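You operate a simulated robot arm through the tools that you are given. There is no shell and no other tool. Be economical: measure what you need, move in short steps, check, and stop when the job is done.

The job below is to be done with a simulated two-armed robot. You get a single attempt, and the scene is never put back.

JOB
Put the hood over the bowl, pump the bubbles out and let air in.
Fine: pump off before the air key; hold it till the needle is at 0.

The check looks at the end state, three seconds after you hand in, the way a careful person would. Anything else that was tipped, shoved, dropped, spilled or broken makes it a failure.

ROBOT AND FRAMES
Two 7-joint arms with two-finger parallel grippers on one trunk, on a base that drives. Base frame: it is fixed to the floor where the robot stands at the start and does not move with it; the origin is under the middle of the robot, x ahead of it, y to its left, z up; the surface under the hand at the start is at about z = 820. Readings come in mm, rad, newtons and seconds.
The left shoulder is at the start at [70, 134, 1176], the right one opposite. With the tool pointing down near the work surface each hand reaches from about 100 to 640 mm from the robot's upright axis, wherever it stands, measured 20 degrees to its own side. Places, roughly: black ring of the vacuum plate [500, 400, 800]; blue air key [300, 400, 800]; drawer heater switch [300, 300, 800]; ejector switch [300, 900, 800]; gauge switch [1000, 300, 800]; green jog key [1000, 600, 800]; pump switch [300, 500, 800]; shaker dial [1000, 600, 800]; shaker switch [1000, 500, 800]; vacuum gauge [600, 300, 1000]; vacuum plate [500, 400, 900]; white read key [1000, 300, 800]; yellow key by the pump switch [300, 700, 800]; yellow key by the yellow frame [300, 1200, 800]. Payload 1.57 kg a hand.
The tool frame of a hand sits at the grasp point between the pads (the TCP): z along the fingers, y along the line on which they close. The tips reach 30 mm beyond it. The gripper opens to 80 mm. The fingers are 17 mm wide and 12 mm thick; the gripper's body (40 by 82 mm) begins 80 mm behind the TCP.
Orientation is told as [roll, pitch, yaw] about the base's x, y, z axes, in that order, counted from this pose: with the fingers straight down and closing along the base's y, the tool's x points along the base's -x, its y along +y and its z along -z.

CONTROLS
- The arms move only by the tool arm_command. It takes "left_series", "right_series" or both (then of equal length, played together; a hand with none holds still); each is a list of rows, each a list of 3 entries, a list of its own where there are three numbers: the turn, a rotation vector about the tool's x, y, z in rad, then the shift along the tool's x, y, z in m, then the opening, from 0 (shut) to 1 (fully open). In form: [[[wx, wy, wz], [x, y, z], grip], ...]. A call has 1 to 12 rows; each row is the pose to reach, as a shift and turn from the pose commanded when the call began, along the tool's axes at that moment. Each row takes 0.2 s and may step no farther than 50 mm and 0.15 rad from the row before; otherwise, or with a gripper value out of range, the whole call is refused. A pose out of reach is approached as far as the arm can. The call stops where the force on the tool passes 40 N (or 10 N more than at its start, if that is more) or the arm is blocked; 0.2 s more then pass. The fingers move at their own pace (about 153 mm/s each) and stop on an object; they squeeze with about 37 N. The grip force told is the motor's: it shows also when the fingers shut on nothing. Time passes only in rows, and 0.2 s behind the last, so rows that repeat a pose let the fingers close. The reply holds the time, the measured pose of the TCP, the force on the tool along the base axes, the opening and the grip force, in the units named above and with some noise, with the torque about the TCP (base axes, N m) and any sound that the robot's microphone picked up, and new pictures: "pictures" is both (left out), scene, wrist or none (wrist: the cameras of the hands that moved).
- Cameras (640 x 400 px; columns grow to the right, rows downward): "scene" is now at [127.1, 19.2, 1388.6]; the picture's right is [0.23, -0.97, 0.00], its down [-0.70, -0.16, -0.70] and it looks along [0.68, 0.16, -0.72] (base axes); focal length 240 px, centre (320, 200). "left" rides on the left gripper at [72, 7, -122] in its tool frame; the picture's right is [-0.09, 1.00, 0.00], its down [-0.84, -0.08, -0.54] and it looks along [-0.54, -0.05, 0.84] (tool axes); focal length 238 px, centre (320, 200). "right" rides on the right gripper at [72, -7, -122] in its tool frame; the picture's right is [0.09, 1.00, 0.00], its down [-0.84, 0.08, -0.54] and it looks along [-0.54, 0.05, 0.84] (tool axes); focal length 238 px, centre (320, 200). There is no depth. A picture from a camera that has moved, and an enlarged one, comes with that camera's place and axes in the base frame and with its lens.
- raise_lower(by): slides the trunk up (or, below 0, down) by that many mm; the arms and the scene camera ride with it, the base frame stays. It gives what a move gives, with no picture.
- drive_base(legs): drives the robot by 1 to 6 legs, each [ahead, left, turn to the left] in mm, mm and rad, along the robot's own axes; the way and the turn of a leg run together, so that a leg with both is an arc; at most 1500 mm and 3.142 rad a leg. The arms and the cameras ride along, it lands a little off, and it stops where it bumps. It gives what a move gives, and a new picture of the scene camera.
- pan_tilt(pan, tilt): turns the head with the scene camera to pan (to the left, within 1.501 rad either way) and tilt (down, from -0.506 to 1.204), counted from straight ahead of the robot. It gives what a move gives, and a new picture of the scene camera.
- close_up(camera, box): a new picture of the part [left, top, right, bottom] of that camera's present view, enlarged. No time passes.
- hand_in(): hands the job in; it is judged then, once.

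Work in short steps. Places have to be worked out from the pictures, the camera data and where the tool is seen: move nearer, look again, correct. Check each grasp and each placing, and mend what went wrong. You have 120 turns and 260 pictures in all, those below and enlarged ones among them. Open the grippers and draw the arms clear of the work before you hand the job in, unless the task says otherwise; then end with one line.

The tools are called after "Request:" as a command line: name --argument value ..., lists and objects as JSON in quotes. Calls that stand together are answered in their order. arm_command: Moves the arms, as the interface text tells. Its arguments: {"type":"object","properties":{"left_series":{"type":"array","items":{"type":"array"}},"right_series":{"type":"array","items":{"type":"array"}},"pictures":{"type":"string","enum":["both","scene","wrist","none"]}},"required":[]} The other tools are called the same way: raise_lower (by) slides the trunk up or down; drive_base (legs) drives the base; pan_tilt (pan, tilt) turns the head that bears the scene camera; close_up (camera, box) takes an enlarged picture of a part of a camera's view; hand_in () hands the job in.

At the start:

```text
clock: 0.0
left_eef_pos: [373.8, 388.8, 1177.8]
left_ee_rot: [0.001, -0.001, -0.001]
left_ft_force: [-0.4, -0.5, 0.1]
left_torque: [0.02, 0.01, -0.05]
left_gripper_width: 80.0
left_grip_force: 0.1
right_eef_pos: [446.6, 41.7, 1078.0]
right_ee_rot: [0.001, 0.0, -0.001]
right_ft_force: [0.0, -0.2, 0.0]
right_torque: [-0.03, -0.02, 0.01]
right_gripper_width: 80.2
right_grip_force: 0.0
trunk travel left (down, up): [-750.0, 190.0]
robot x, y, heading: [1.0, -2.9, -0.004]
head pan, tilt: [0.23, 0.798]
```

scene: 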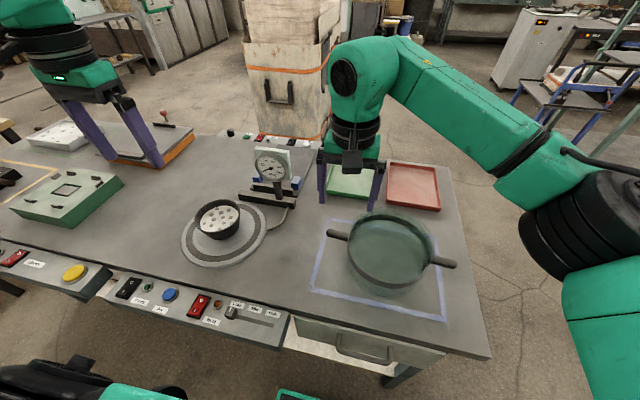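
right: 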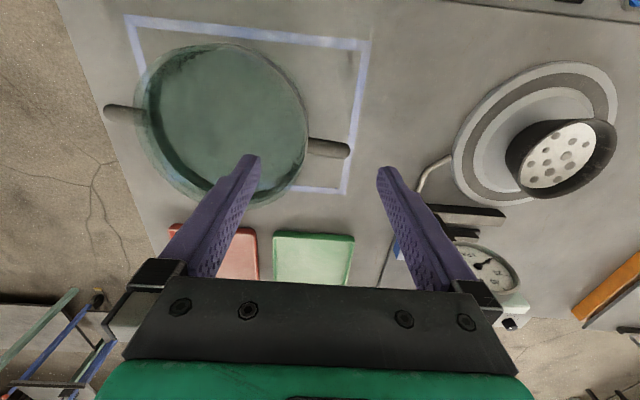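
left: 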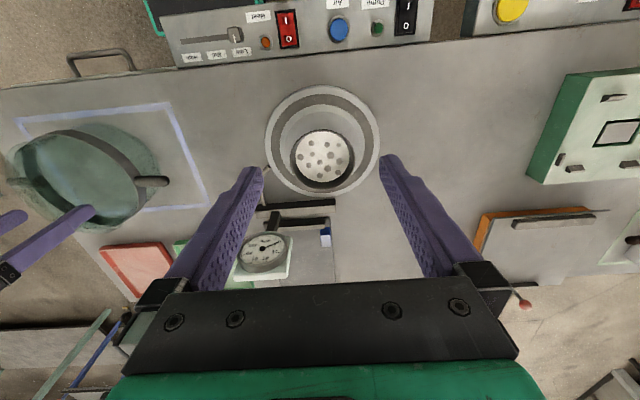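

The scene shows the hood (green glass bell with two side handles) at the right in a blue frame, and the bowl on the plate. I take close-ups of the controls, the hood and the gauge.

Request:
close_up --camera "scene" --box '[100, 260, 300, 360]'

Request:
close_up --camera "scene" --box '[300, 190, 480, 320]'

Request:
close_up --camera "scene" --box '[170, 130, 330, 270]'

Request:
close_up --camera "left" --box '[150, 0, 470, 200]'

```text
3.20 times, centred on (200, 310) of scene
camera zoom: at [127.1, 19.2, 1388.6], right [0.23, -0.97, 0.0], down [-0.7, -0.16, -0.7], along [0.68, 0.16, -0.72], focal length 768 px, centre (704, -152)
```

zoom: 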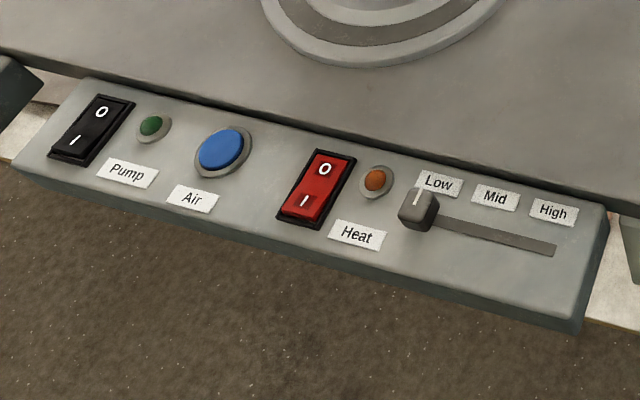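

```text
3.08 times, centred on (390, 255) of scene
camera zoom: at [127.1, 19.2, 1388.6], right [0.23, -0.97, 0.0], down [-0.7, -0.16, -0.7], along [0.68, 0.16, -0.72], focal length 739 px, centre (105, 31)
```

zoom: 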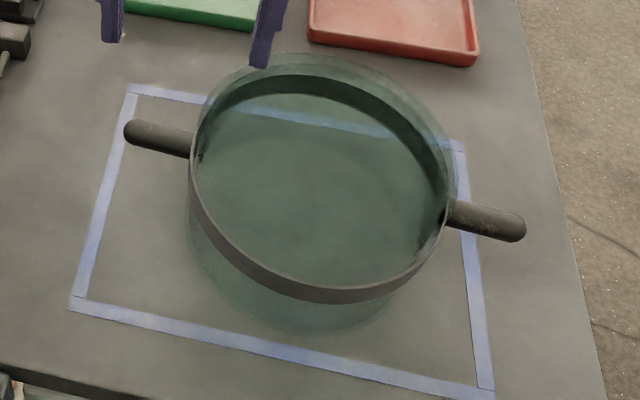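

```text
2.86 times, centred on (250, 200) of scene
camera zoom: at [127.1, 19.2, 1388.6], right [0.23, -0.97, 0.0], down [-0.7, -0.16, -0.7], along [0.68, 0.16, -0.72], focal length 686 px, centre (520, 200)
```

zoom: 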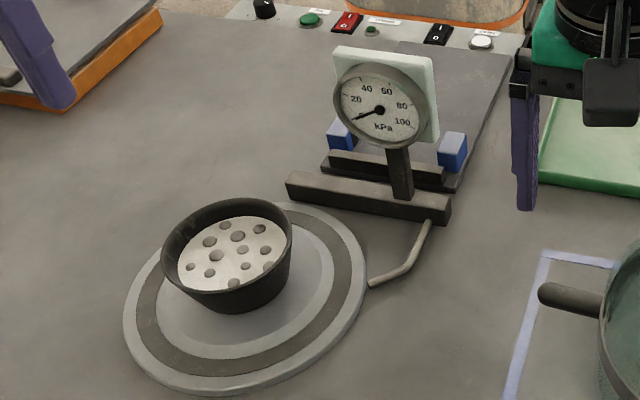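

```text
2.00 times, centred on (310, 100) of left
camera zoom: at [302.4, 396.7, 1299.2], right [0.09, 1.0, 0.0], down [0.84, -0.08, 0.54], along [0.54, -0.05, -0.84], focal length 477 px, centre (340, 400)
```

zoom: 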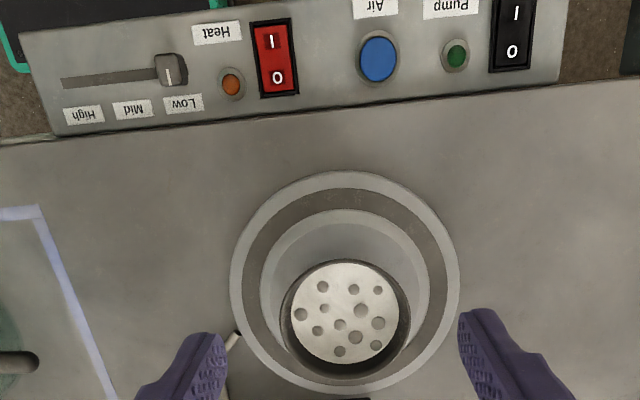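

From both cameras I judge the hood centre at about [481, -71], with handles at z≈888: left handle around [492, 62], right handle around [470, -203]. The plate centre is about [464, 387]. I turn both hands about 90° (cameras outward) and bring them over the handles, staying high.

Request:
arm_command --left_series '[[[0, 0, 0.138], [-0.0098, -0.0272, 0.0098], 1], [[0, 0, 0.276], [-0.0196, -0.0544, 0.0196], 1], [[0, 0, 0.414], [-0.0294, -0.0816, 0.0294], 1], [[0, 0, 0.552], [-0.0392, -0.1088, 0.0392], 1], [[0, 0, 0.69], [-0.049, -0.136, 0.049], 1], [[0, 0, 0.828], [-0.0588, -0.1632, 0.0588], 1], [[0, 0, 0.966], [-0.0686, -0.1904, 0.0686], 1], [[0, 0, 1.104], [-0.0784, -0.2176, 0.0784], 1], [[0, 0, 1.242], [-0.0882, -0.2448, 0.0882], 1], [[0, 0, 1.38], [-0.098, -0.272, 0.098], 1], [[0, 0, 1.518], [-0.1078, -0.2992, 0.1078], 1], [[0, 0, 1.656], [-0.118, -0.327, 0.118], 1]]' --right_series '[[[0, 0, -0.124], [-0.002, -0.0204, 0.0025], 1], [[0, 0, -0.248], [-0.004, -0.0408, 0.005], 1], [[0, 0, -0.372], [-0.006, -0.0612, 0.0075], 1], [[0, 0, -0.495], [-0.008, -0.0816, 0.01], 1], [[0, 0, -0.619], [-0.01, -0.102, 0.0125], 1], [[0, 0, -0.743], [-0.012, -0.1224, 0.015], 1], [[0, 0, -0.867], [-0.014, -0.1428, 0.0175], 1], [[0, 0, -0.991], [-0.016, -0.1632, 0.02], 1], [[0, 0, -1.115], [-0.018, -0.1836, 0.0225], 1], [[0, 0, -1.238], [-0.02, -0.204, 0.025], 1], [[0, 0, -1.362], [-0.022, -0.2244, 0.0275], 1], [[0, 0, -1.486], [-0.023, -0.245, 0.03], 1]]'

```text
clock: 2.6
left_eef_pos: [471.1, 88.5, 1059.3]
left_ee_rot: [0.005, -0.001, -1.659]
left_ft_force: [-0.7, 0.2, -0.3]
left_torque: [0.0, -0.04, -0.02]
left_gripper_width: 80.1
left_grip_force: 0.1
left hand out of reach, approached as far as the arm can: row 11, 12
right_eef_pos: [236.9, -86.6, 1104.0]
right_ee_rot: [-0.007, 0.004, 1.467]
right_ft_force: [0.4, 0.0, 0.5]
right_torque: [-0.01, -0.01, 0.0]
right_gripper_width: 79.9
right_grip_force: 0.1
right hand out of reach, approached as far as the arm can: row 6, 7, 8, 9, 10, 11, 12
trunk travel left (down, up): [-750.0, 190.0]
robot x, y, heading: [-1.3, 2.1, -0.004]
head pan, tilt: [0.23, 0.798]
camera scene: at [123.7, 19.6, 1389.0], right [0.23, -0.97, 0.0], down [-0.7, -0.16, -0.7], along [0.68, 0.16, -0.71], focal length 240 px, centre (320, 200)
camera right: at [236.3, -157.8, 1226.1], right [-1.0, 0.01, -0.01], down [0.01, 0.84, 0.54], along [0.01, 0.54, -0.84], focal length 238 px, centre (320, 200)
camera left: at [482.8, 160.3, 1182.3], right [0.98, -0.18, 0.0], down [-0.15, -0.83, 0.54], along [-0.09, -0.53, -0.84], focal length 238 px, centre (320, 200)
```

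scene: 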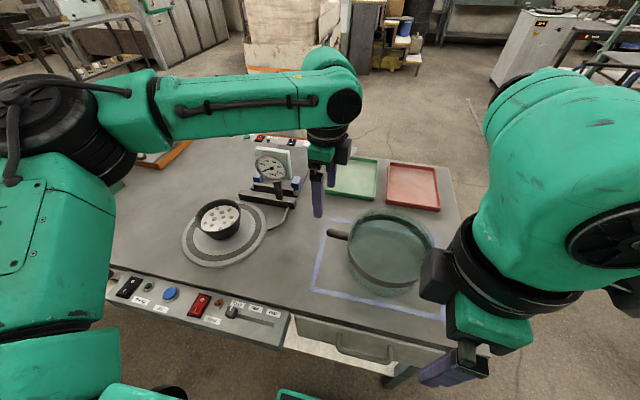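
right: 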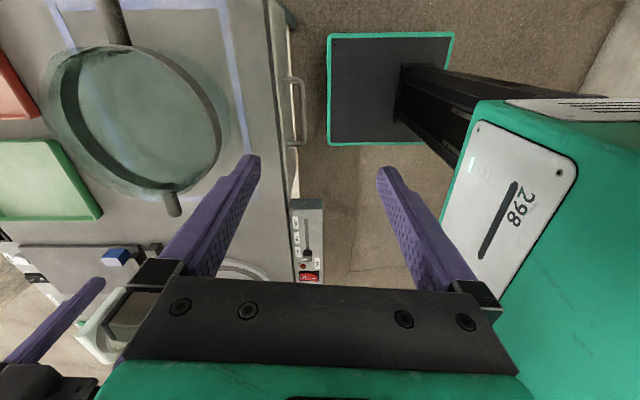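
left: 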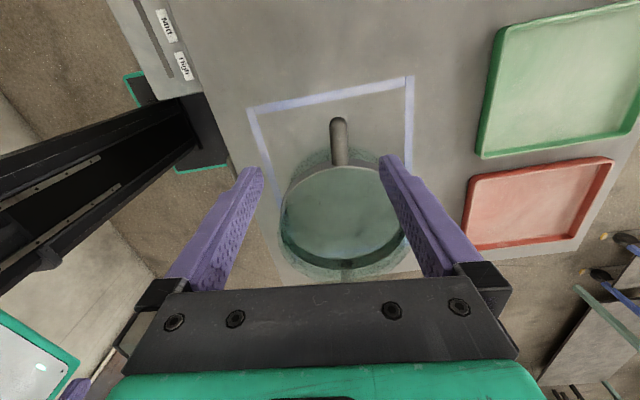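

The right hand ran into a joint limit with that yaw. I unwind it to yaw about 0 while moving it a little forward, then retry turning the other way.

Request:
arm_command --right_series '[[[0, 0, 0.13], [0, -0.008, 0], 1], [[0, 0, 0.26], [0, -0.016, 0], 1], [[0, 0, 0.39], [0, -0.024, 0], 1], [[0, 0, 0.52], [0, -0.032, 0], 1], [[0, 0, 0.65], [0, -0.04, 0], 1], [[0, 0, 0.78], [0, -0.048, 0], 1], [[0, 0, 0.91], [0, -0.056, 0], 1], [[0, 0, 1.04], [0, -0.064, 0], 1], [[0, 0, 1.17], [0, -0.072, 0], 1], [[0, 0, 1.3], [0, -0.08, 0], 1], [[0, 0, 1.43], [0, -0.08, 0], 1], [[0, 0, 1.486], [0, -0.08, 0], 1]]' --pictures "none"

Request:
drive_base --legs '[[0, 100, 0]]'

```text
clock: 5.2
left_eef_pos: [472.1, 87.3, 1059.7]
left_ee_rot: [0.003, -0.002, -1.656]
left_ft_force: [0.3, -0.6, 0.3]
left_torque: [0.0, 0.01, -0.02]
left_gripper_width: 80.2
left_grip_force: 0.1
right_eef_pos: [308.6, -102.0, 1094.0]
right_ee_rot: [0.001, 0.0, -0.002]
right_ft_force: [0.7, 0.2, -0.6]
right_torque: [-0.03, -0.01, 0.0]
right_gripper_width: 79.8
right_grip_force: 0.0
trunk travel left (down, up): [-750.0, 190.0]
robot x, y, heading: [0.3, 2.5, 0.002]
head pan, tilt: [0.23, 0.798]
```

```text
clock: 6.3
left_eef_pos: [471.9, 184.8, 1058.7]
left_ee_rot: [0.001, -0.002, -1.657]
left_ft_force: [-0.4, -0.1, -0.1]
left_torque: [0.01, -0.03, 0.02]
left_gripper_width: 79.8
left_grip_force: 0.0
right_eef_pos: [309.2, -4.3, 1094.0]
right_ee_rot: [0.002, 0.0, -0.001]
right_ft_force: [-1.2, 0.1, -0.5]
right_torque: [-0.02, -0.01, 0.0]
right_gripper_width: 79.8
right_grip_force: 0.1
trunk travel left (down, up): [-750.0, 190.0]
robot x, y, heading: [0.6, 99.8, 0.002]
head pan, tilt: [0.23, 0.798]
camera scene: at [127.1, 116.7, 1388.7], right [0.23, -0.97, 0.0], down [-0.7, -0.16, -0.7], along [0.68, 0.16, -0.72], focal length 240 px, centre (320, 200)
```

scene: 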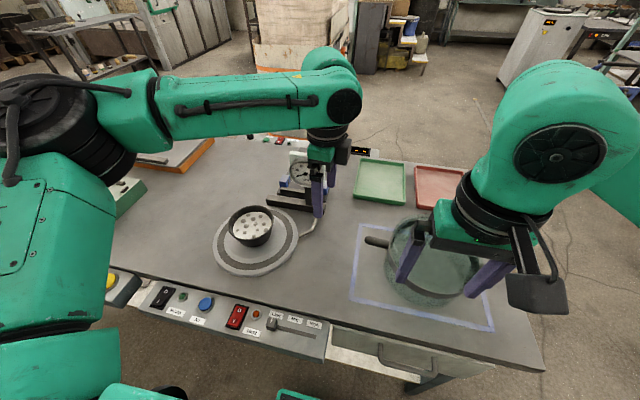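

Now turn the right hand the other way (yaw -1.656) toward its handle, and slide the left hand over the left handle.

Request:
arm_command --left_series '[[[0, 0, 0], [-0.01, 0.0025, 0], 1], [[0, 0, 0], [-0.02, 0.005, 0], 1], [[0, 0, 0], [-0.03, 0.0075, 0], 1], [[0, 0, 0], [-0.04, 0.01, 0], 1], [[0, 0, 0], [-0.05, 0.0125, 0], 1], [[0, 0, 0], [-0.06, 0.015, 0], 1], [[0, 0, 0], [-0.07, 0.0175, 0], 1], [[0, 0, 0], [-0.08, 0.02, 0], 1], [[0, 0, 0], [-0.09, 0.0225, 0], 1], [[0, 0, 0], [-0.1, 0.025, 0], 1], [[0, 0, 0], [-0.11, 0.0275, 0], 1], [[0, 0, 0], [-0.121, 0.0304, 0], 1]]' --right_series '[[[0, 0, 0.138], [-0.0134, -0.0166, 0.0], 1], [[0, 0, 0.276], [-0.0268, -0.0332, 0.0], 1], [[0, 0, 0.414], [-0.0402, -0.0498, 0.0], 1], [[0, 0, 0.552], [-0.0537, -0.0663, 0.0], 1], [[0, 0, 0.69], [-0.067, -0.083, 0.0], 1], [[0, 0, 0.828], [-0.0805, -0.0995, 0.0], 1], [[0, 0, 0.966], [-0.094, -0.116, 0.0], 1], [[0, 0, 1.104], [-0.1073, -0.1327, 0.006], 1], [[0, 0, 1.242], [-0.1207, -0.1492, 0.012], 1], [[0, 0, 1.38], [-0.1342, -0.1658, 0.02], 1], [[0, 0, 1.518], [-0.1476, -0.1824, 0.028], 1], [[0, 0, 1.656], [-0.161, -0.199, 0.034], 1]]'

```text
clock: 8.9
left_eef_pos: [434.4, 158.2, 1056.0]
left_ee_rot: [0.0, -0.003, -1.659]
left_ft_force: [-0.4, 0.2, -0.3]
left_torque: [0.01, 0.02, -0.03]
left_gripper_width: 79.8
left_grip_force: 0.0
left hand out of reach, approached as far as the arm can: row 1, 2, 3, 4, 5, 6, 7, 8, 9, 10, 11, 12
right_eef_pos: [468.8, -204.4, 1058.4]
right_ee_rot: [0.0, 0.001, -1.663]
right_ft_force: [0.4, 0.3, 0.4]
right_torque: [-0.03, 0.01, 0.03]
right_gripper_width: 79.8
right_grip_force: 0.0
trunk travel left (down, up): [-750.0, 190.0]
robot x, y, heading: [-2.7, 101.5, 0.003]
head pan, tilt: [0.23, 0.798]
camera scene: at [127.9, 118.1, 1388.6], right [0.23, -0.97, 0.0], down [-0.7, -0.16, -0.7], along [0.68, 0.16, -0.72], focal length 240 px, centre (320, 200)
camera right: at [468.6, -132.3, 1178.9], right [1.0, 0.0, 0.0], down [0.0, -0.84, 0.54], along [0.0, -0.54, -0.84], focal length 238 px, centre (320, 200)
camera left: at [448.0, 230.0, 1178.5], right [0.98, -0.18, 0.0], down [-0.15, -0.83, 0.54], along [-0.1, -0.53, -0.84], focal length 238 px, centre (320, 200)
```

scene: 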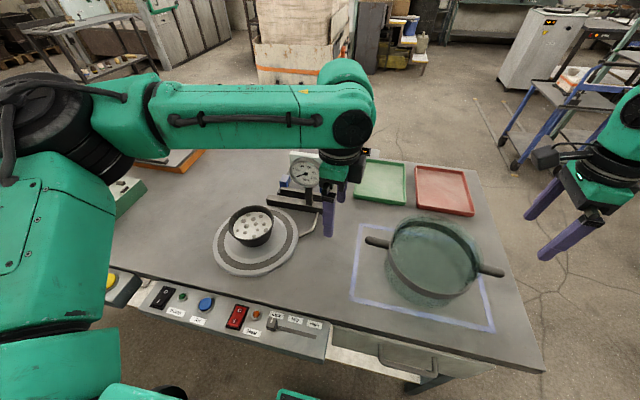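
right: 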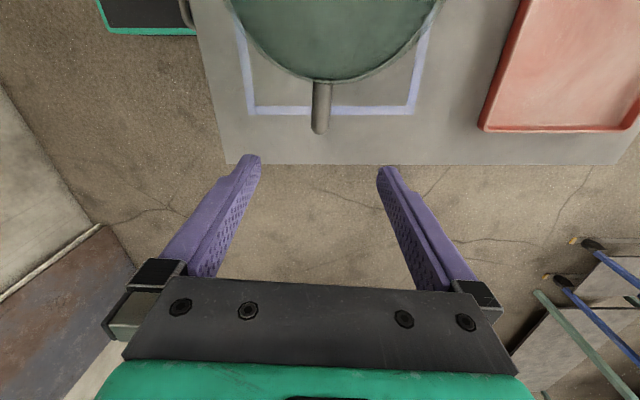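
left: 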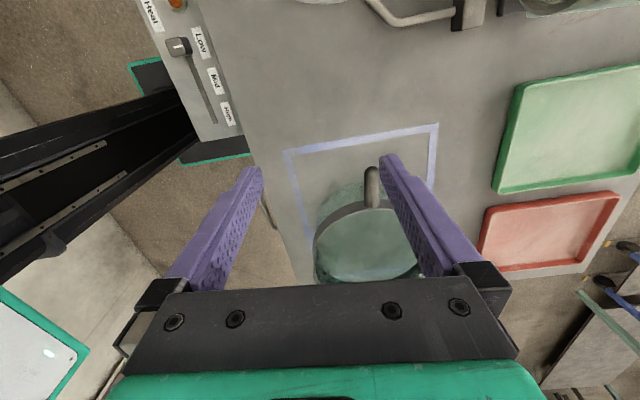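

The right arm likes the camera-inward yaw; by symmetry the left should use yaw about +1.49. I unwind the left hand, staying high, in two calls.

Request:
arm_command --left_series '[[[0, 0, -0.138], [0.005, 0, 0], 1], [[0, 0, -0.276], [0.01, 0, 0], 1], [[0, 0, -0.414], [0.015, 0, 0], 1], [[0, 0, -0.552], [0.02, 0, 0], 1], [[0, 0, -0.69], [0.025, 0, 0], 1], [[0, 0, -0.828], [0.03, 0, 0], 1], [[0, 0, -0.966], [0.035, 0, 0], 1], [[0, 0, -1.104], [0.04, 0, 0], 1], [[0, 0, -1.242], [0.045, 0, 0], 1], [[0, 0, -1.38], [0.05, 0, 0], 1], [[0, 0, -1.518], [0.055, 0, 0], 1], [[0, 0, -1.656], [0.06, 0, 0], 1]]' --pictures "none"

Request:
arm_command --left_series '[[[0, 0, -0.135], [0, 0, 0], 1], [[0, 0, -0.27], [0, 0, 0], 1], [[0, 0, -0.405], [0, 0, 0], 1], [[0, 0, -0.54], [0, 0, 0], 1], [[0, 0, -0.675], [0, 0, 0], 1], [[0, 0, -0.81], [0, 0, 0], 1], [[0, 0, -0.945], [0, 0, 0], 1], [[0, 0, -1.08], [0, 0, 0], 1], [[0, 0, -1.215], [0, 0, 0], 1], [[0, 0, -1.35], [0, 0, 0], 1], [[0, 0, -1.485], [0, 0, 0], 1], [[0, 0, -1.495], [0, 0, 0], 1]]' --pictures "none"

```text
clock: 11.6
left_eef_pos: [438.8, 223.2, 1055.7]
left_ee_rot: [-0.003, 0.0, -0.001]
left_ft_force: [0.0, 0.1, -1.0]
left_torque: [-0.02, -0.01, 0.0]
left_gripper_width: 80.0
left_grip_force: 0.1
right_eef_pos: [467.7, -204.7, 1057.2]
right_ee_rot: [0.0, 0.0, -1.658]
right_ft_force: [0.2, -0.1, 0.9]
right_torque: [-0.03, 0.01, 0.03]
right_gripper_width: 79.8
right_grip_force: 0.0
trunk travel left (down, up): [-750.0, 190.0]
robot x, y, heading: [-1.4, 103.0, -0.003]
head pan, tilt: [0.23, 0.798]
```

```text
clock: 14.2
left_eef_pos: [440.2, 221.9, 1056.8]
left_ee_rot: [-0.001, 0.002, 1.492]
left_ft_force: [-0.2, 0.2, 0.2]
left_torque: [0.04, 0.01, 0.01]
left_gripper_width: 80.1
left_grip_force: 0.0
right_eef_pos: [466.6, -204.4, 1058.9]
right_ee_rot: [0.001, 0.0, -1.657]
right_ft_force: [0.1, 0.4, 0.9]
right_torque: [-0.02, -0.03, 0.03]
right_gripper_width: 80.0
right_grip_force: 0.0
trunk travel left (down, up): [-750.0, 190.0]
robot x, y, heading: [-2.0, 98.8, -0.0]
head pan, tilt: [0.23, 0.798]
```

That works. Now I drive right about 160 mm so the robot stands square before the hood, then correct both hands.

Request:
drive_base --legs '[[0, -165, 0]]'

```text
clock: 15.6
left_eef_pos: [439.3, 55.8, 1056.1]
left_ee_rot: [-0.002, 0.006, 1.49]
left_ft_force: [-0.1, 0.5, 0.2]
left_torque: [-0.02, 0.01, 0.0]
left_gripper_width: 80.1
left_grip_force: 0.1
right_eef_pos: [465.7, -369.5, 1059.2]
right_ee_rot: [0.0, -0.002, -1.66]
right_ft_force: [0.0, -1.0, 0.0]
right_torque: [-0.02, 0.0, -0.03]
right_gripper_width: 80.2
right_grip_force: 0.0
trunk travel left (down, up): [-750.0, 190.0]
robot x, y, heading: [-1.6, -67.0, -0.008]
head pan, tilt: [0.23, 0.798]
camera scene: at [126.3, -45.5, 1388.6], right [0.22, -0.98, 0.0], down [-0.7, -0.16, -0.7], along [0.68, 0.15, -0.72], focal length 240 px, centre (320, 200)
```

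scene: 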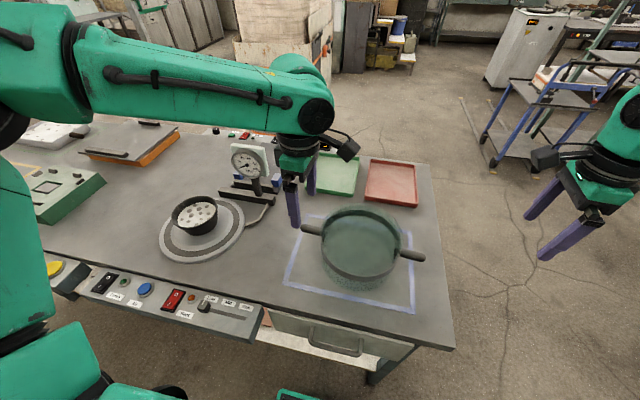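

Move both hands over their handles and down to z≈1000.

Request:
arm_command --left_series '[[[0, 0, 0], [-0.001, -0.009, 0], 1], [[0, 0, 0], [-0.002, -0.018, 0.0], 1], [[0, 0, 0], [-0.004, -0.027, 0.0], 1], [[0, 0, 0], [-0.006, -0.036, 0.02], 1], [[0, 0, 0], [-0.007, -0.045, 0.04], 1], [[0, 0, 0], [-0.008, -0.05, 0.06], 1]]' --right_series '[[[0, 0, 0], [0.028, -0.002, 0], 1], [[0, 0, 0], [0.056, -0.004, 0], 1], [[0, 0, 0], [0.084, -0.006, 0.0], 1], [[0, 0, 0], [0.112, -0.008, 0.02], 1], [[0, 0, 0], [0.14, -0.01, 0.04], 1], [[0, 0, 0], [0.165, -0.01, 0.06], 1]]'

```text
clock: 17.0
left_eef_pos: [489.6, 57.2, 996.4]
left_ee_rot: [0.002, 0.002, 1.488]
left_ft_force: [-1.1, 0.1, -0.2]
left_torque: [-0.02, 0.02, -0.03]
left_gripper_width: 80.0
left_grip_force: 0.1
right_eef_pos: [471.5, -203.7, 997.2]
right_ee_rot: [0.001, 0.001, -1.66]
right_ft_force: [0.0, 0.0, -0.2]
right_torque: [0.04, -0.02, 0.01]
right_gripper_width: 79.8
right_grip_force: 0.1
trunk travel left (down, up): [-750.0, 190.0]
robot x, y, heading: [3.8, -67.9, -0.012]
head pan, tilt: [0.23, 0.798]
camera scene: at [127.3, -47.4, 1388.6], right [0.22, -0.98, 0.0], down [-0.7, -0.16, -0.7], along [0.68, 0.15, -0.72], focal length 240 px, centre (320, 200)
camera right: at [471.3, -131.8, 1118.1], right [1.0, 0.0, 0.0], down [0.0, -0.84, 0.54], along [0.0, -0.54, -0.84], focal length 238 px, centre (320, 200)
camera left: at [476.7, -12.9, 1120.0], right [-0.98, 0.17, 0.0], down [0.15, 0.83, 0.54], along [0.09, 0.53, -0.84], focal length 238 px, centre (320, 200)
```

scene: 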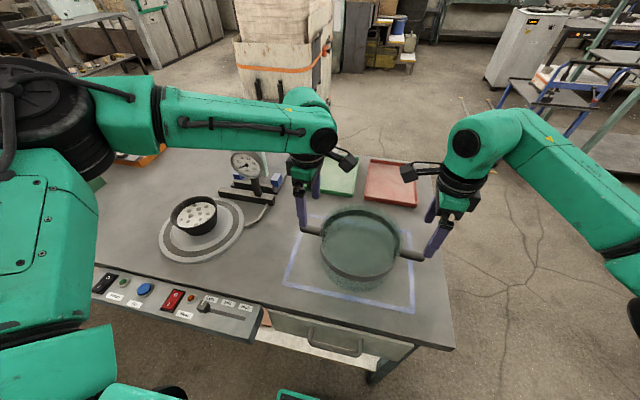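
right: 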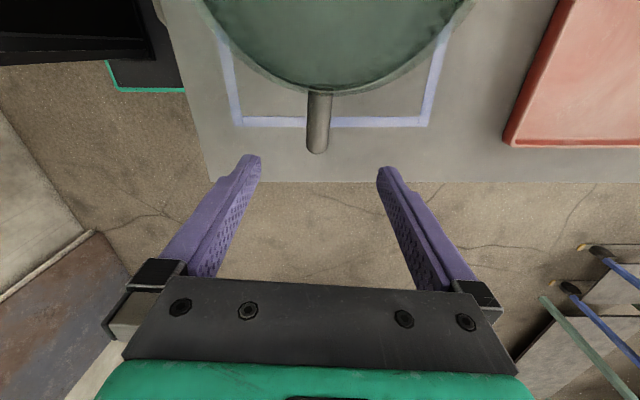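
left: 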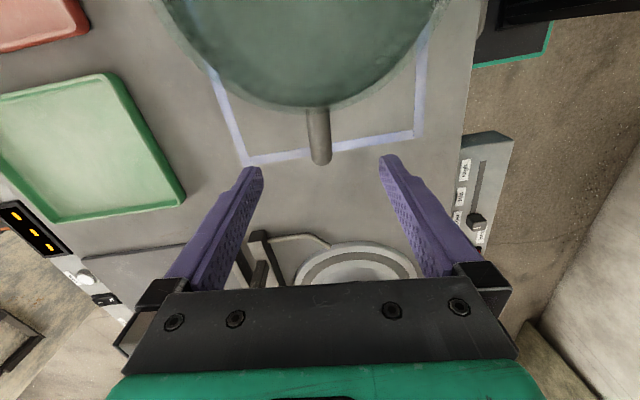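

Both handles sit centred between the finger pairs. I descend about 100 mm so that the pads bracket the handles, and look.

Request:
arm_command --left_series '[[[0, 0, 0], [0, 0, 0.025], 1], [[0, 0, 0], [0, 0, 0.05], 1], [[0, 0, 0], [0, 0, 0.07], 1], [[0, 0, 0], [0, 0, 0.085], 1], [[0, 0, 0], [0, 0, 0.1], 1]]' --right_series '[[[0, 0, 0], [0.001, 0, 0.025], 1], [[0, 0, 0], [0.002, 0, 0.05], 1], [[0, 0, 0], [0.003, 0, 0.07], 1], [[0, 0, 0], [0.004, 0, 0.085], 1], [[0, 0, 0], [0.005, 0, 0.1], 1]]'

Request:
close_up --camera "scene" --box '[270, 160, 470, 320]'

```text
clock: 18.2
left_eef_pos: [477.2, 69.1, 905.7]
left_ee_rot: [-0.003, 0.002, 1.488]
left_ft_force: [-0.3, -0.9, -0.1]
left_torque: [0.02, 0.0, 0.02]
left_gripper_width: 79.8
left_grip_force: 0.0
left hand out of reach, approached as far as the arm can: row 3, 4, 5
right_eef_pos: [469.6, -202.0, 898.1]
right_ee_rot: [0.0, -0.001, -1.663]
right_ft_force: [0.3, -0.2, -0.2]
right_torque: [0.0, -0.01, 0.0]
right_gripper_width: 80.0
right_grip_force: 0.1
trunk travel left (down, up): [-750.0, 190.0]
robot x, y, heading: [-0.2, -67.6, -0.007]
head pan, tilt: [0.23, 0.798]
camera scene: at [126.9, -47.9, 1388.6], right [0.22, -0.98, 0.0], down [-0.7, -0.16, -0.7], along [0.68, 0.15, -0.72], focal length 240 px, centre (320, 200)
camera right: at [470.9, -130.4, 1018.4], right [1.0, 0.0, 0.0], down [0.0, -0.84, 0.54], along [0.0, -0.54, -0.84], focal length 238 px, centre (320, 200)
camera left: at [465.6, -1.1, 1028.2], right [-0.98, 0.17, 0.0], down [0.14, 0.83, 0.54], along [0.1, 0.53, -0.84], focal length 238 px, centre (320, 200)
```

scene: 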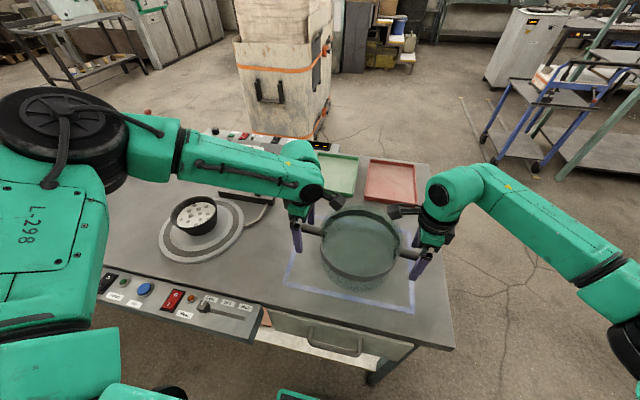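
right: 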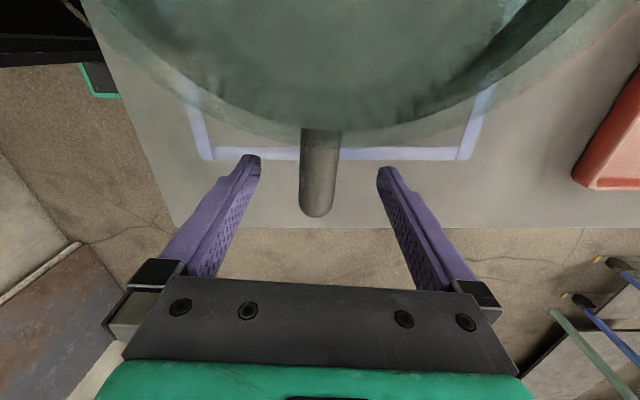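
left: 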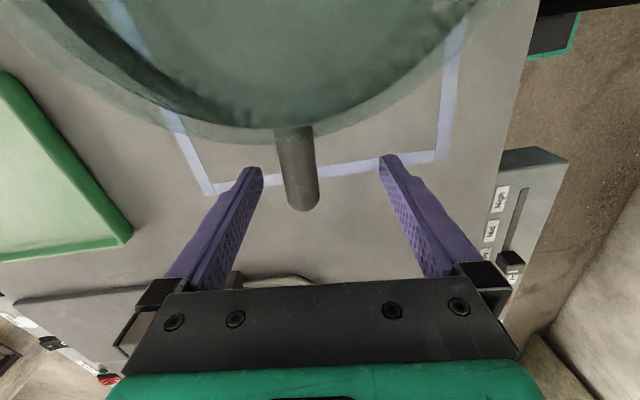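

```text
2.50 times, centred on (370, 240) of scene
camera zoom: at [126.9, -47.9, 1388.6], right [0.22, -0.98, 0.0], down [-0.7, -0.16, -0.7], along [0.68, 0.15, -0.72], focal length 600 px, centre (195, 100)
```

zoom: 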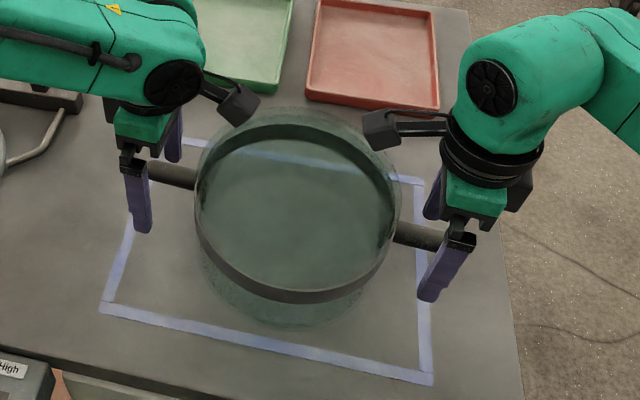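

The left arm runs out of reach low down. I raise both hands back to z≈1000, recentre the left over its handle, then let the trunk lower them instead; handles are at z≈903.

Request:
arm_command --left_series '[[[0, 0, 0], [0.0, 0, -0.03], 1], [[0, 0, 0], [0.0, 0, -0.06], 1], [[0, 0, 0], [0.004, -0.006, -0.08], 1], [[0, 0, 0], [0.009, -0.014, -0.095], 1], [[0, 0, 0], [0.009, -0.014, -0.095], 1]]' --right_series '[[[0, 0, 0], [0, 0, -0.03], 1], [[0, 0, 0], [0, 0, -0.06], 1], [[0, 0, 0], [0, 0, -0.08], 1], [[0, 0, 0], [0, 0, -0.1], 1], [[0, 0, 0], [0, 0, -0.102], 1]]' --pictures "none"

Request:
raise_lower --by -75

```text
clock: 19.4
left_eef_pos: [489.5, 59.1, 999.6]
left_ee_rot: [-0.002, 0.001, 1.488]
left_ft_force: [0.5, -0.3, 0.1]
left_torque: [-0.02, 0.0, 0.01]
left_gripper_width: 80.1
left_grip_force: 0.1
right_eef_pos: [469.7, -202.3, 999.4]
right_ee_rot: [0.0, 0.001, -1.662]
right_ft_force: [0.7, -0.1, 0.2]
right_torque: [-0.02, 0.01, 0.01]
right_gripper_width: 80.3
right_grip_force: 0.2
trunk travel left (down, up): [-750.0, 190.0]
robot x, y, heading: [-1.3, -67.5, -0.005]
head pan, tilt: [0.23, 0.798]
```

```text
clock: 20.5
left_eef_pos: [489.6, 58.9, 924.9]
left_ee_rot: [0.0, 0.001, 1.49]
left_ft_force: [0.5, 0.4, -0.9]
left_torque: [-0.01, -0.01, -0.03]
left_gripper_width: 79.9
left_grip_force: 0.0
right_eef_pos: [471.0, -201.2, 923.6]
right_ee_rot: [0.0, -0.002, -1.662]
right_ft_force: [0.1, 0.2, 0.1]
right_torque: [-0.01, 0.01, -0.02]
right_gripper_width: 80.2
right_grip_force: 0.1
trunk travel left (down, up): [-675.0, 265.0]
robot x, y, heading: [-0.4, -64.8, -0.002]
head pan, tilt: [0.23, 0.798]
```

Straight down as wanted. Lower a further 22 mm, then view from wrist cameras before closing.

Request:
raise_lower --by -22

Request:
arm_command --left_series '[[[0, 0, 0], [0, 0, 0], 1]]' --right_series '[[[0, 0, 0], [0, 0, 0], 1]]' --pictures "both"

```text
clock: 21.2
left_eef_pos: [490.4, 58.2, 903.8]
left_ee_rot: [-0.002, 0.002, 1.489]
left_ft_force: [0.1, 0.0, 0.6]
left_torque: [0.01, -0.01, -0.02]
left_gripper_width: 80.0
left_grip_force: 0.2
right_eef_pos: [471.2, -202.0, 902.1]
right_ee_rot: [0.001, 0.002, -1.661]
right_ft_force: [-0.4, 0.0, 0.6]
right_torque: [-0.05, 0.02, -0.02]
right_gripper_width: 80.0
right_grip_force: 0.0
trunk travel left (down, up): [-653.0, 287.0]
robot x, y, heading: [1.1, -67.6, -0.009]
head pan, tilt: [0.23, 0.798]
```

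```text
clock: 21.6
left_eef_pos: [489.4, 58.7, 903.4]
left_ee_rot: [-0.001, 0.002, 1.489]
left_ft_force: [0.4, 0.2, 0.1]
left_torque: [-0.05, 0.02, 0.04]
left_gripper_width: 79.8
left_grip_force: 0.1
right_eef_pos: [470.9, -201.3, 902.6]
right_ee_rot: [0.001, -0.002, -1.66]
right_ft_force: [-0.3, -0.4, 1.4]
right_torque: [0.01, -0.03, -0.02]
right_gripper_width: 80.2
right_grip_force: 0.0
trunk travel left (down, up): [-653.0, 287.0]
robot x, y, heading: [1.6, -67.9, -0.004]
head pan, tilt: [0.23, 0.798]
camera scene: at [126.7, -48.2, 1291.6], right [0.22, -0.98, 0.0], down [-0.7, -0.16, -0.7], along [0.68, 0.15, -0.72], focal length 240 px, centre (320, 200)
camera right: at [471.7, -129.1, 1023.1], right [1.0, 0.0, 0.0], down [0.0, -0.84, 0.54], along [0.0, -0.54, -0.84], focal length 238 px, centre (320, 200)
camera left: at [477.9, -11.6, 1025.4], right [-0.98, 0.17, 0.0], down [0.15, 0.83, 0.54], along [0.09, 0.53, -0.84], focal length 238 px, centre (320, 200)
```

scene: 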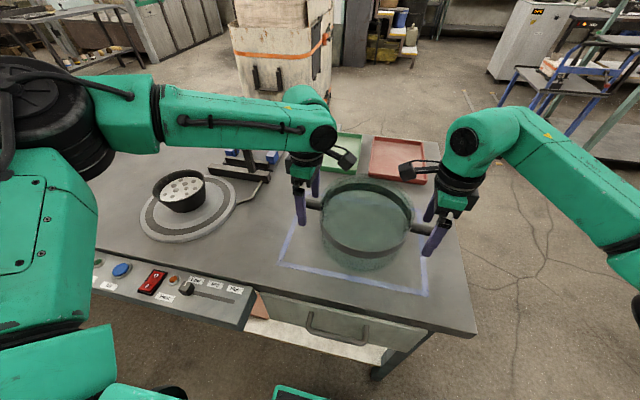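
right: 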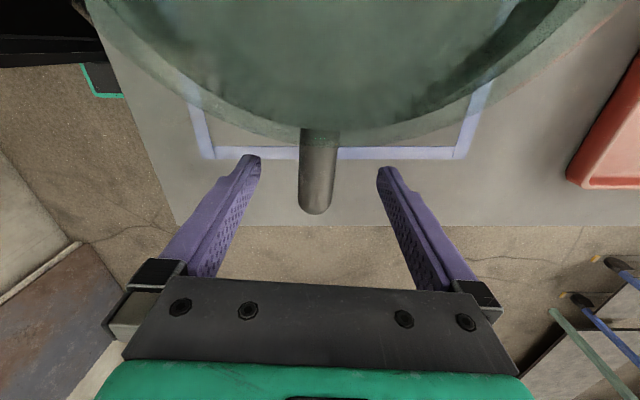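
left: 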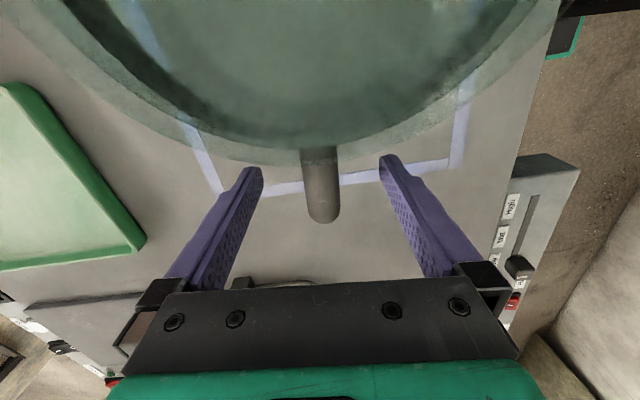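

Both handles are centred at the grasp points. Close both grippers.

Request:
arm_command --left_series '[[[0, 0, 0], [0, 0, 0], 0], [[0, 0, 0], [0, 0, 0], 0], [[0, 0, 0], [0, 0, 0], 0]]' --right_series '[[[0, 0, 0], [0, 0, 0], 0], [[0, 0, 0], [0, 0, 0], 0], [[0, 0, 0], [0, 0, 0], 0]]' --pictures "wrist"

```text
clock: 22.4
left_eef_pos: [489.8, 59.0, 902.3]
left_ee_rot: [-0.002, 0.0, 1.489]
left_ft_force: [0.7, 0.6, 0.5]
left_torque: [0.1, -0.03, 0.2]
left_gripper_width: 21.8
left_grip_force: 35.0
right_eef_pos: [471.2, -201.5, 902.3]
right_ee_rot: [0.001, 0.0, -1.661]
right_ft_force: [-2.8, -1.2, 1.0]
right_torque: [0.05, 0.04, 0.51]
right_gripper_width: 21.5
right_grip_force: 34.8
trunk travel left (down, up): [-653.0, 287.0]
robot x, y, heading: [-1.5, -64.8, -0.004]
head pan, tilt: [0.23, 0.798]
camera right: at [471.2, -129.0, 1023.3], right [1.0, 0.0, 0.0], down [0.0, -0.84, 0.54], along [0.0, -0.54, -0.84], focal length 238 px, centre (320, 200)
camera left: at [477.7, -11.5, 1025.5], right [-0.98, 0.17, 0.0], down [0.14, 0.83, 0.54], along [0.09, 0.53, -0.84], focal length 238 px, centre (320, 200)
```

right: 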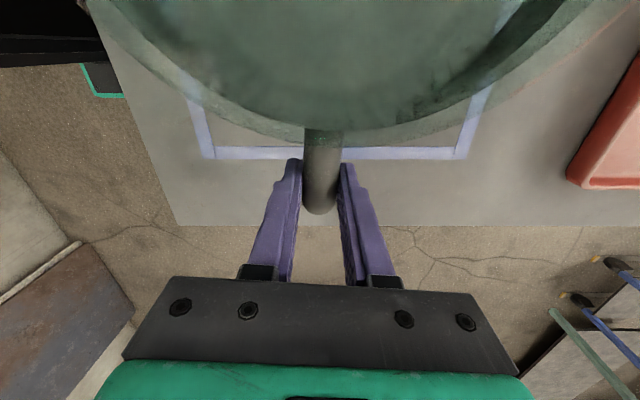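
left: 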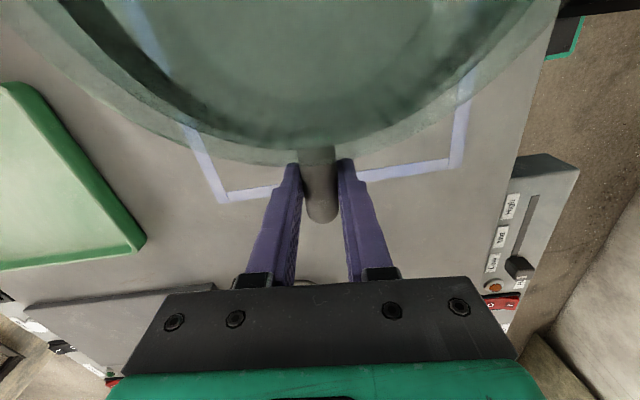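

Both hands hold the handles (21.7 mm, 35 N). Raise the trunk a little to test the lift.

Request:
raise_lower --by 30

Request:
close_up --camera "scene" --box '[270, 160, 470, 310]'

```text
clock: 23.1
left_eef_pos: [491.1, 58.9, 931.3]
left_ee_rot: [0.0, 0.002, 1.487]
left_ft_force: [3.0, -2.5, -5.6]
left_torque: [0.26, -0.07, 0.27]
left_gripper_width: 21.4
left_grip_force: 34.3
right_eef_pos: [470.7, -201.7, 932.5]
right_ee_rot: [-0.001, -0.001, -1.663]
right_ft_force: [-3.5, 0.3, -1.5]
right_torque: [0.18, 0.0, 0.52]
right_gripper_width: 21.6
right_grip_force: 34.5
trunk travel left (down, up): [-683.0, 257.0]
robot x, y, heading: [3.1, -68.9, -0.009]
head pan, tilt: [0.23, 0.798]
```

```text
2.67 times, centred on (370, 235) of scene
camera zoom: at [128.0, -48.2, 1321.5], right [0.22, -0.98, 0.0], down [-0.7, -0.16, -0.7], along [0.68, 0.15, -0.72], focal length 640 px, centre (187, 107)
```

zoom: 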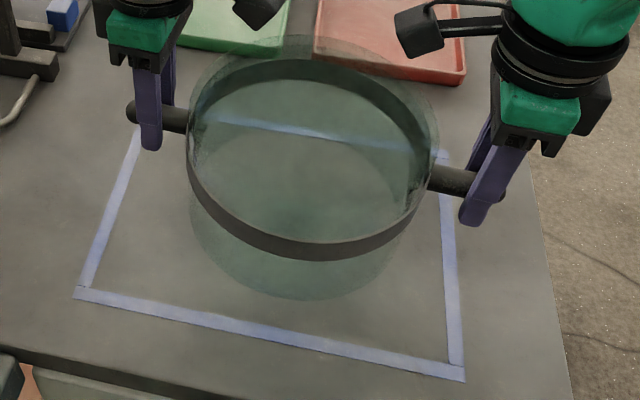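

The hood lifts cleanly (about 7 N in all). Raise it well above the bowl, back off 60 mm to keep clear of the gauge, and drive left.

Request:
raise_lower --by 115

Request:
drive_base --legs '[[-60, 0, 0]]'

Request:
drive_base --legs '[[0, 200, 0]]'

```text
clock: 24.6
left_eef_pos: [491.8, 57.6, 1046.5]
left_ee_rot: [0.0, 0.002, 1.487]
left_ft_force: [2.4, -0.9, -2.5]
left_torque: [0.05, -0.02, 0.24]
left_gripper_width: 21.4
left_grip_force: 34.3
right_eef_pos: [472.8, -200.9, 1046.1]
right_ee_rot: [-0.002, 0.0, -1.661]
right_ft_force: [-2.3, 0.5, -1.5]
right_torque: [0.1, 0.02, 0.42]
right_gripper_width: 21.4
right_grip_force: 34.8
trunk travel left (down, up): [-798.0, 142.0]
robot x, y, heading: [1.4, -66.8, -0.006]
head pan, tilt: [0.23, 0.798]
```

```text
clock: 25.6
left_eef_pos: [437.0, 59.9, 1044.7]
left_ee_rot: [0.005, 0.003, 1.49]
left_ft_force: [3.8, -0.4, -3.6]
left_torque: [-0.08, 0.07, 0.2]
left_gripper_width: 21.6
left_grip_force: 34.7
right_eef_pos: [418.0, -201.0, 1044.7]
right_ee_rot: [-0.006, 0.0, -1.662]
right_ft_force: [-2.1, 1.0, -3.0]
right_torque: [-0.01, 0.1, 0.46]
right_gripper_width: 21.7
right_grip_force: 34.6
trunk travel left (down, up): [-798.0, 142.0]
robot x, y, heading: [-59.2, -66.3, -0.007]
head pan, tilt: [0.23, 0.798]
camera scene: at [76.1, -47.9, 1435.6], right [0.22, -0.98, 0.0], down [-0.7, -0.16, -0.69], along [0.68, 0.15, -0.72], focal length 240 px, centre (320, 200)
```

scene: 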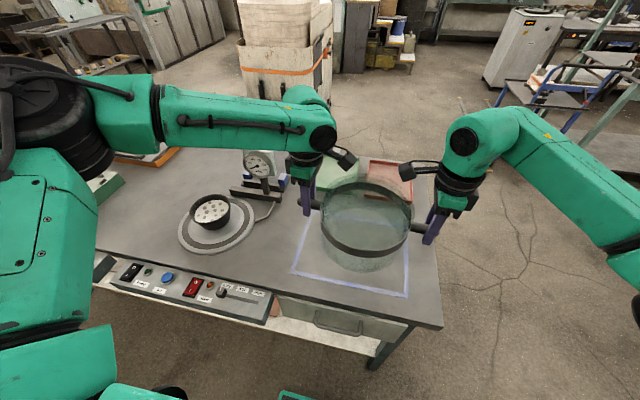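

```text
clock: 27.2
left_eef_pos: [430.2, 263.8, 1047.4]
left_ee_rot: [0.001, 0.0, 1.496]
left_ft_force: [3.0, -1.0, -3.6]
left_torque: [0.19, -0.08, 0.32]
left_gripper_width: 21.2
left_grip_force: 34.5
right_eef_pos: [414.5, 4.2, 1046.4]
right_ee_rot: [-0.004, 0.001, -1.656]
right_ft_force: [-3.7, 0.5, -2.6]
right_torque: [0.03, 0.05, 0.51]
right_gripper_width: 21.4
right_grip_force: 34.6
trunk travel left (down, up): [-798.0, 142.0]
robot x, y, heading: [-59.0, 139.6, 0.001]
head pan, tilt: [0.23, 0.798]
camera scene: at [68.9, 153.5, 1436.6], right [0.23, -0.97, 0.0], down [-0.7, -0.16, -0.7], along [0.68, 0.16, -0.72], focal length 240 px, centre (320, 200)
```

scene: 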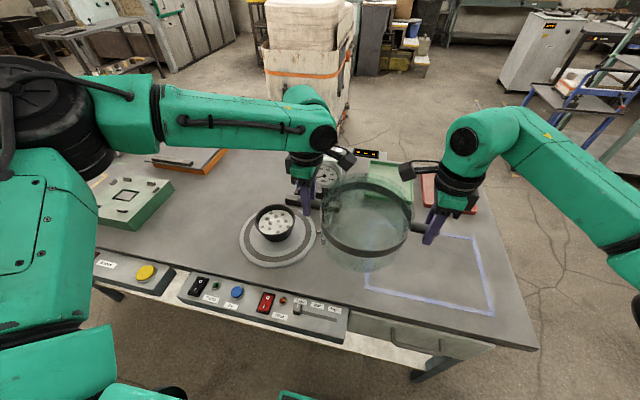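

Measure the plate centre again from here before the hood covers it.

Request:
close_up --camera "scene" --box '[220, 180, 380, 280]'

```text
4.00 times, centred on (300, 230) of scene
camera zoom: at [68.9, 153.5, 1436.6], right [0.23, -0.97, 0.0], down [-0.7, -0.16, -0.7], along [0.68, 0.16, -0.72], focal length 960 px, centre (400, 80)
```

zoom: 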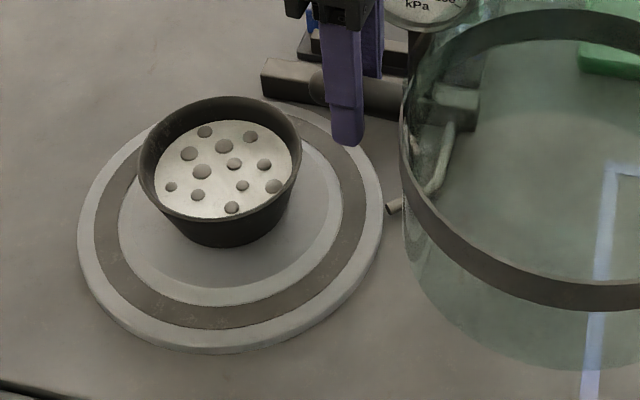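

The plate centre works out at about [476, 385] from two cameras. I drive left 247 mm at the retracted x first.

Request:
drive_base --legs '[[0, 245, 0]]'

```text
clock: 29.0
left_eef_pos: [432.2, 504.0, 1046.5]
left_ee_rot: [-0.002, 0.0, 1.493]
left_ft_force: [2.5, -0.9, -3.5]
left_torque: [0.14, -0.07, 0.28]
left_gripper_width: 21.6
left_grip_force: 34.9
right_eef_pos: [414.3, 245.0, 1045.8]
right_ee_rot: [-0.002, 0.002, -1.661]
right_ft_force: [-3.1, 0.4, -3.1]
right_torque: [0.01, 0.03, 0.51]
right_gripper_width: 21.8
right_grip_force: 34.6
trunk travel left (down, up): [-798.0, 142.0]
robot x, y, heading: [-57.1, 378.7, -0.005]
head pan, tilt: [0.23, 0.798]
camera scene: at [69.3, 396.2, 1436.5], right [0.22, -0.97, 0.0], down [-0.7, -0.16, -0.7], along [0.68, 0.16, -0.72], focal length 240 px, centre (320, 200)
```

scene: 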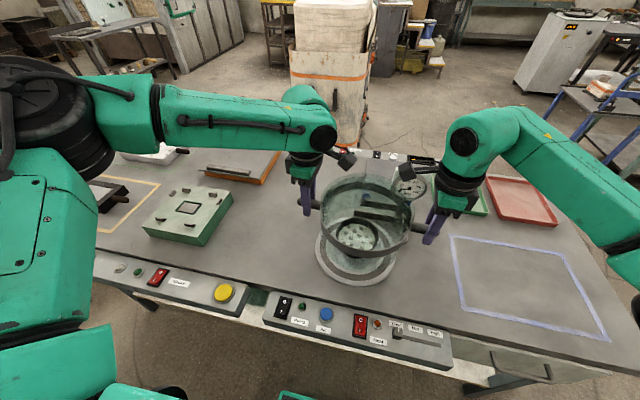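

Midpoint of the hands is [423, 374.5]; drive forward about 52 and left 6.

Request:
drive_base --legs '[[52, 6, 0]]'

Request:
close_up --camera "scene" --box '[270, 150, 450, 290]'

```text
clock: 29.9
left_eef_pos: [478.4, 513.0, 1051.7]
left_ee_rot: [-0.007, 0.0, 1.495]
left_ft_force: [1.6, 0.0, -3.2]
left_torque: [0.24, -0.07, 0.21]
left_gripper_width: 21.5
left_grip_force: 34.4
right_eef_pos: [459.8, 251.7, 1049.5]
right_ee_rot: [0.004, 0.0, -1.655]
right_ft_force: [-3.5, 0.3, -0.9]
right_torque: [0.0, 0.0, 0.44]
right_gripper_width: 21.4
right_grip_force: 35.1
trunk travel left (down, up): [-798.0, 142.0]
robot x, y, heading: [-10.0, 383.7, -0.001]
head pan, tilt: [0.23, 0.798]
camera scene: at [113.2, 404.0, 1437.4], right [0.23, -0.97, 0.0], down [-0.69, -0.16, -0.7], along [0.68, 0.16, -0.71], focal length 240 px, centre (320, 200)
```

scene: 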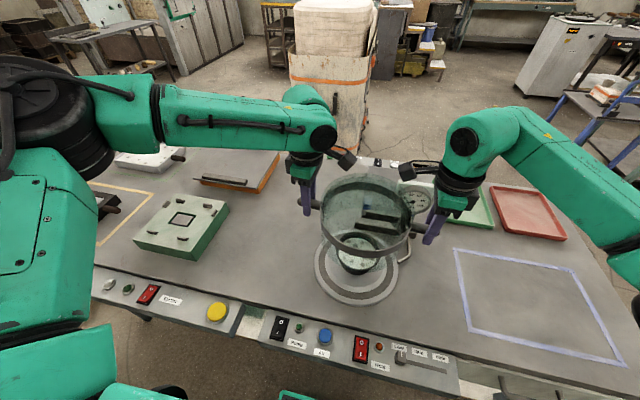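

```text
2.86 times, centred on (360, 220) of scene
camera zoom: at [113.2, 404.0, 1437.4], right [0.23, -0.97, 0.0], down [-0.69, -0.16, -0.7], along [0.68, 0.16, -0.71], focal length 686 px, centre (206, 143)
```

zoom: 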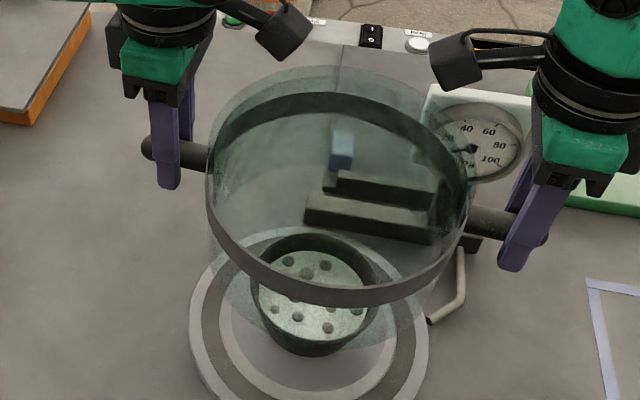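

The base may still be settling; take a fresh reading and view.

Request:
arm_command --left_series '[[[0, 0, 0], [0, 0, 0], 0], [[0, 0, 0], [0, 0, 0], 0], [[0, 0, 0], [0, 0, 0], 0]]' --right_series '[[[0, 0, 0], [0, 0, 0], 0], [[0, 0, 0], [0, 0, 0], 0], [[0, 0, 0], [0, 0, 0], 0]]' --pictures "wrist"

Request:
close_up --camera "scene" --box '[270, 150, 470, 310]'

```text
clock: 30.7
left_eef_pos: [485.4, 513.0, 1046.2]
left_ee_rot: [-0.001, 0.003, 1.493]
left_ft_force: [2.4, -0.7, -4.2]
left_torque: [0.21, -0.01, 0.17]
left_gripper_width: 21.4
left_grip_force: 35.1
right_eef_pos: [467.0, 253.6, 1044.5]
right_ee_rot: [-0.003, 0.0, -1.656]
right_ft_force: [-1.9, 0.8, -1.5]
right_torque: [0.02, 0.01, 0.37]
right_gripper_width: 21.4
right_grip_force: 34.5
trunk travel left (down, up): [-798.0, 142.0]
robot x, y, heading: [-4.7, 385.8, -0.002]
head pan, tilt: [0.23, 0.798]
camera right: at [467.7, 325.3, 1166.9], right [1.0, 0.01, 0.0], down [0.01, -0.84, 0.54], along [0.0, -0.54, -0.84], focal length 238 px, centre (320, 200)
camera left: at [473.9, 442.7, 1169.4], right [-0.99, 0.17, 0.0], down [0.14, 0.83, 0.54], along [0.09, 0.53, -0.84], focal length 238 px, centre (320, 200)
```

right: 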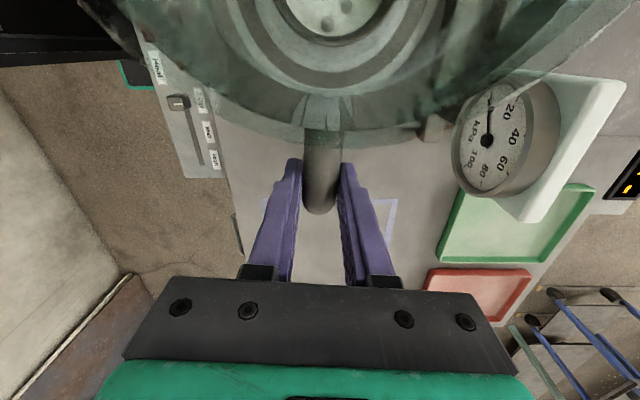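
left: 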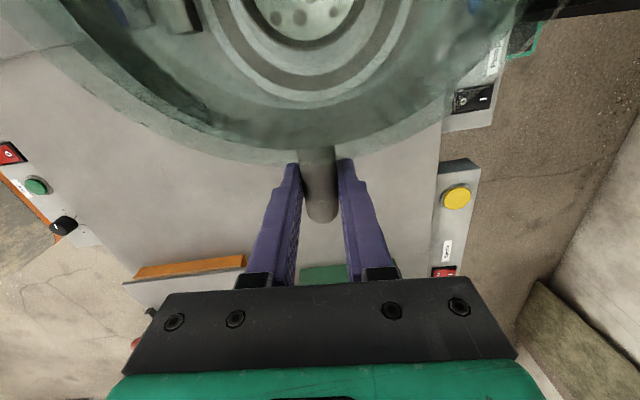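

```text
2.50 times, centred on (370, 230) of scene
camera zoom: at [123.3, 404.7, 1436.3], right [0.23, -0.97, 0.0], down [-0.7, -0.16, -0.7], along [0.68, 0.16, -0.72], focal length 600 px, centre (195, 125)
```

zoom: 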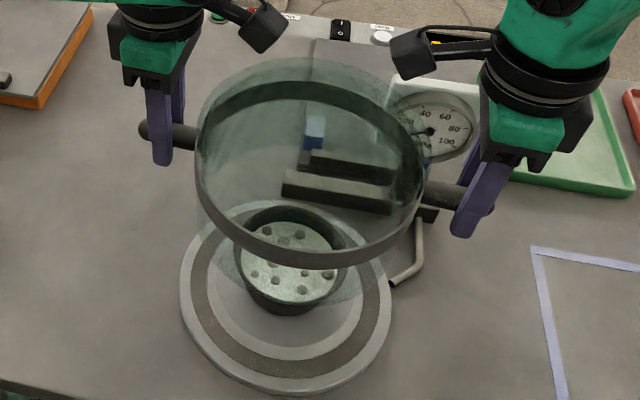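

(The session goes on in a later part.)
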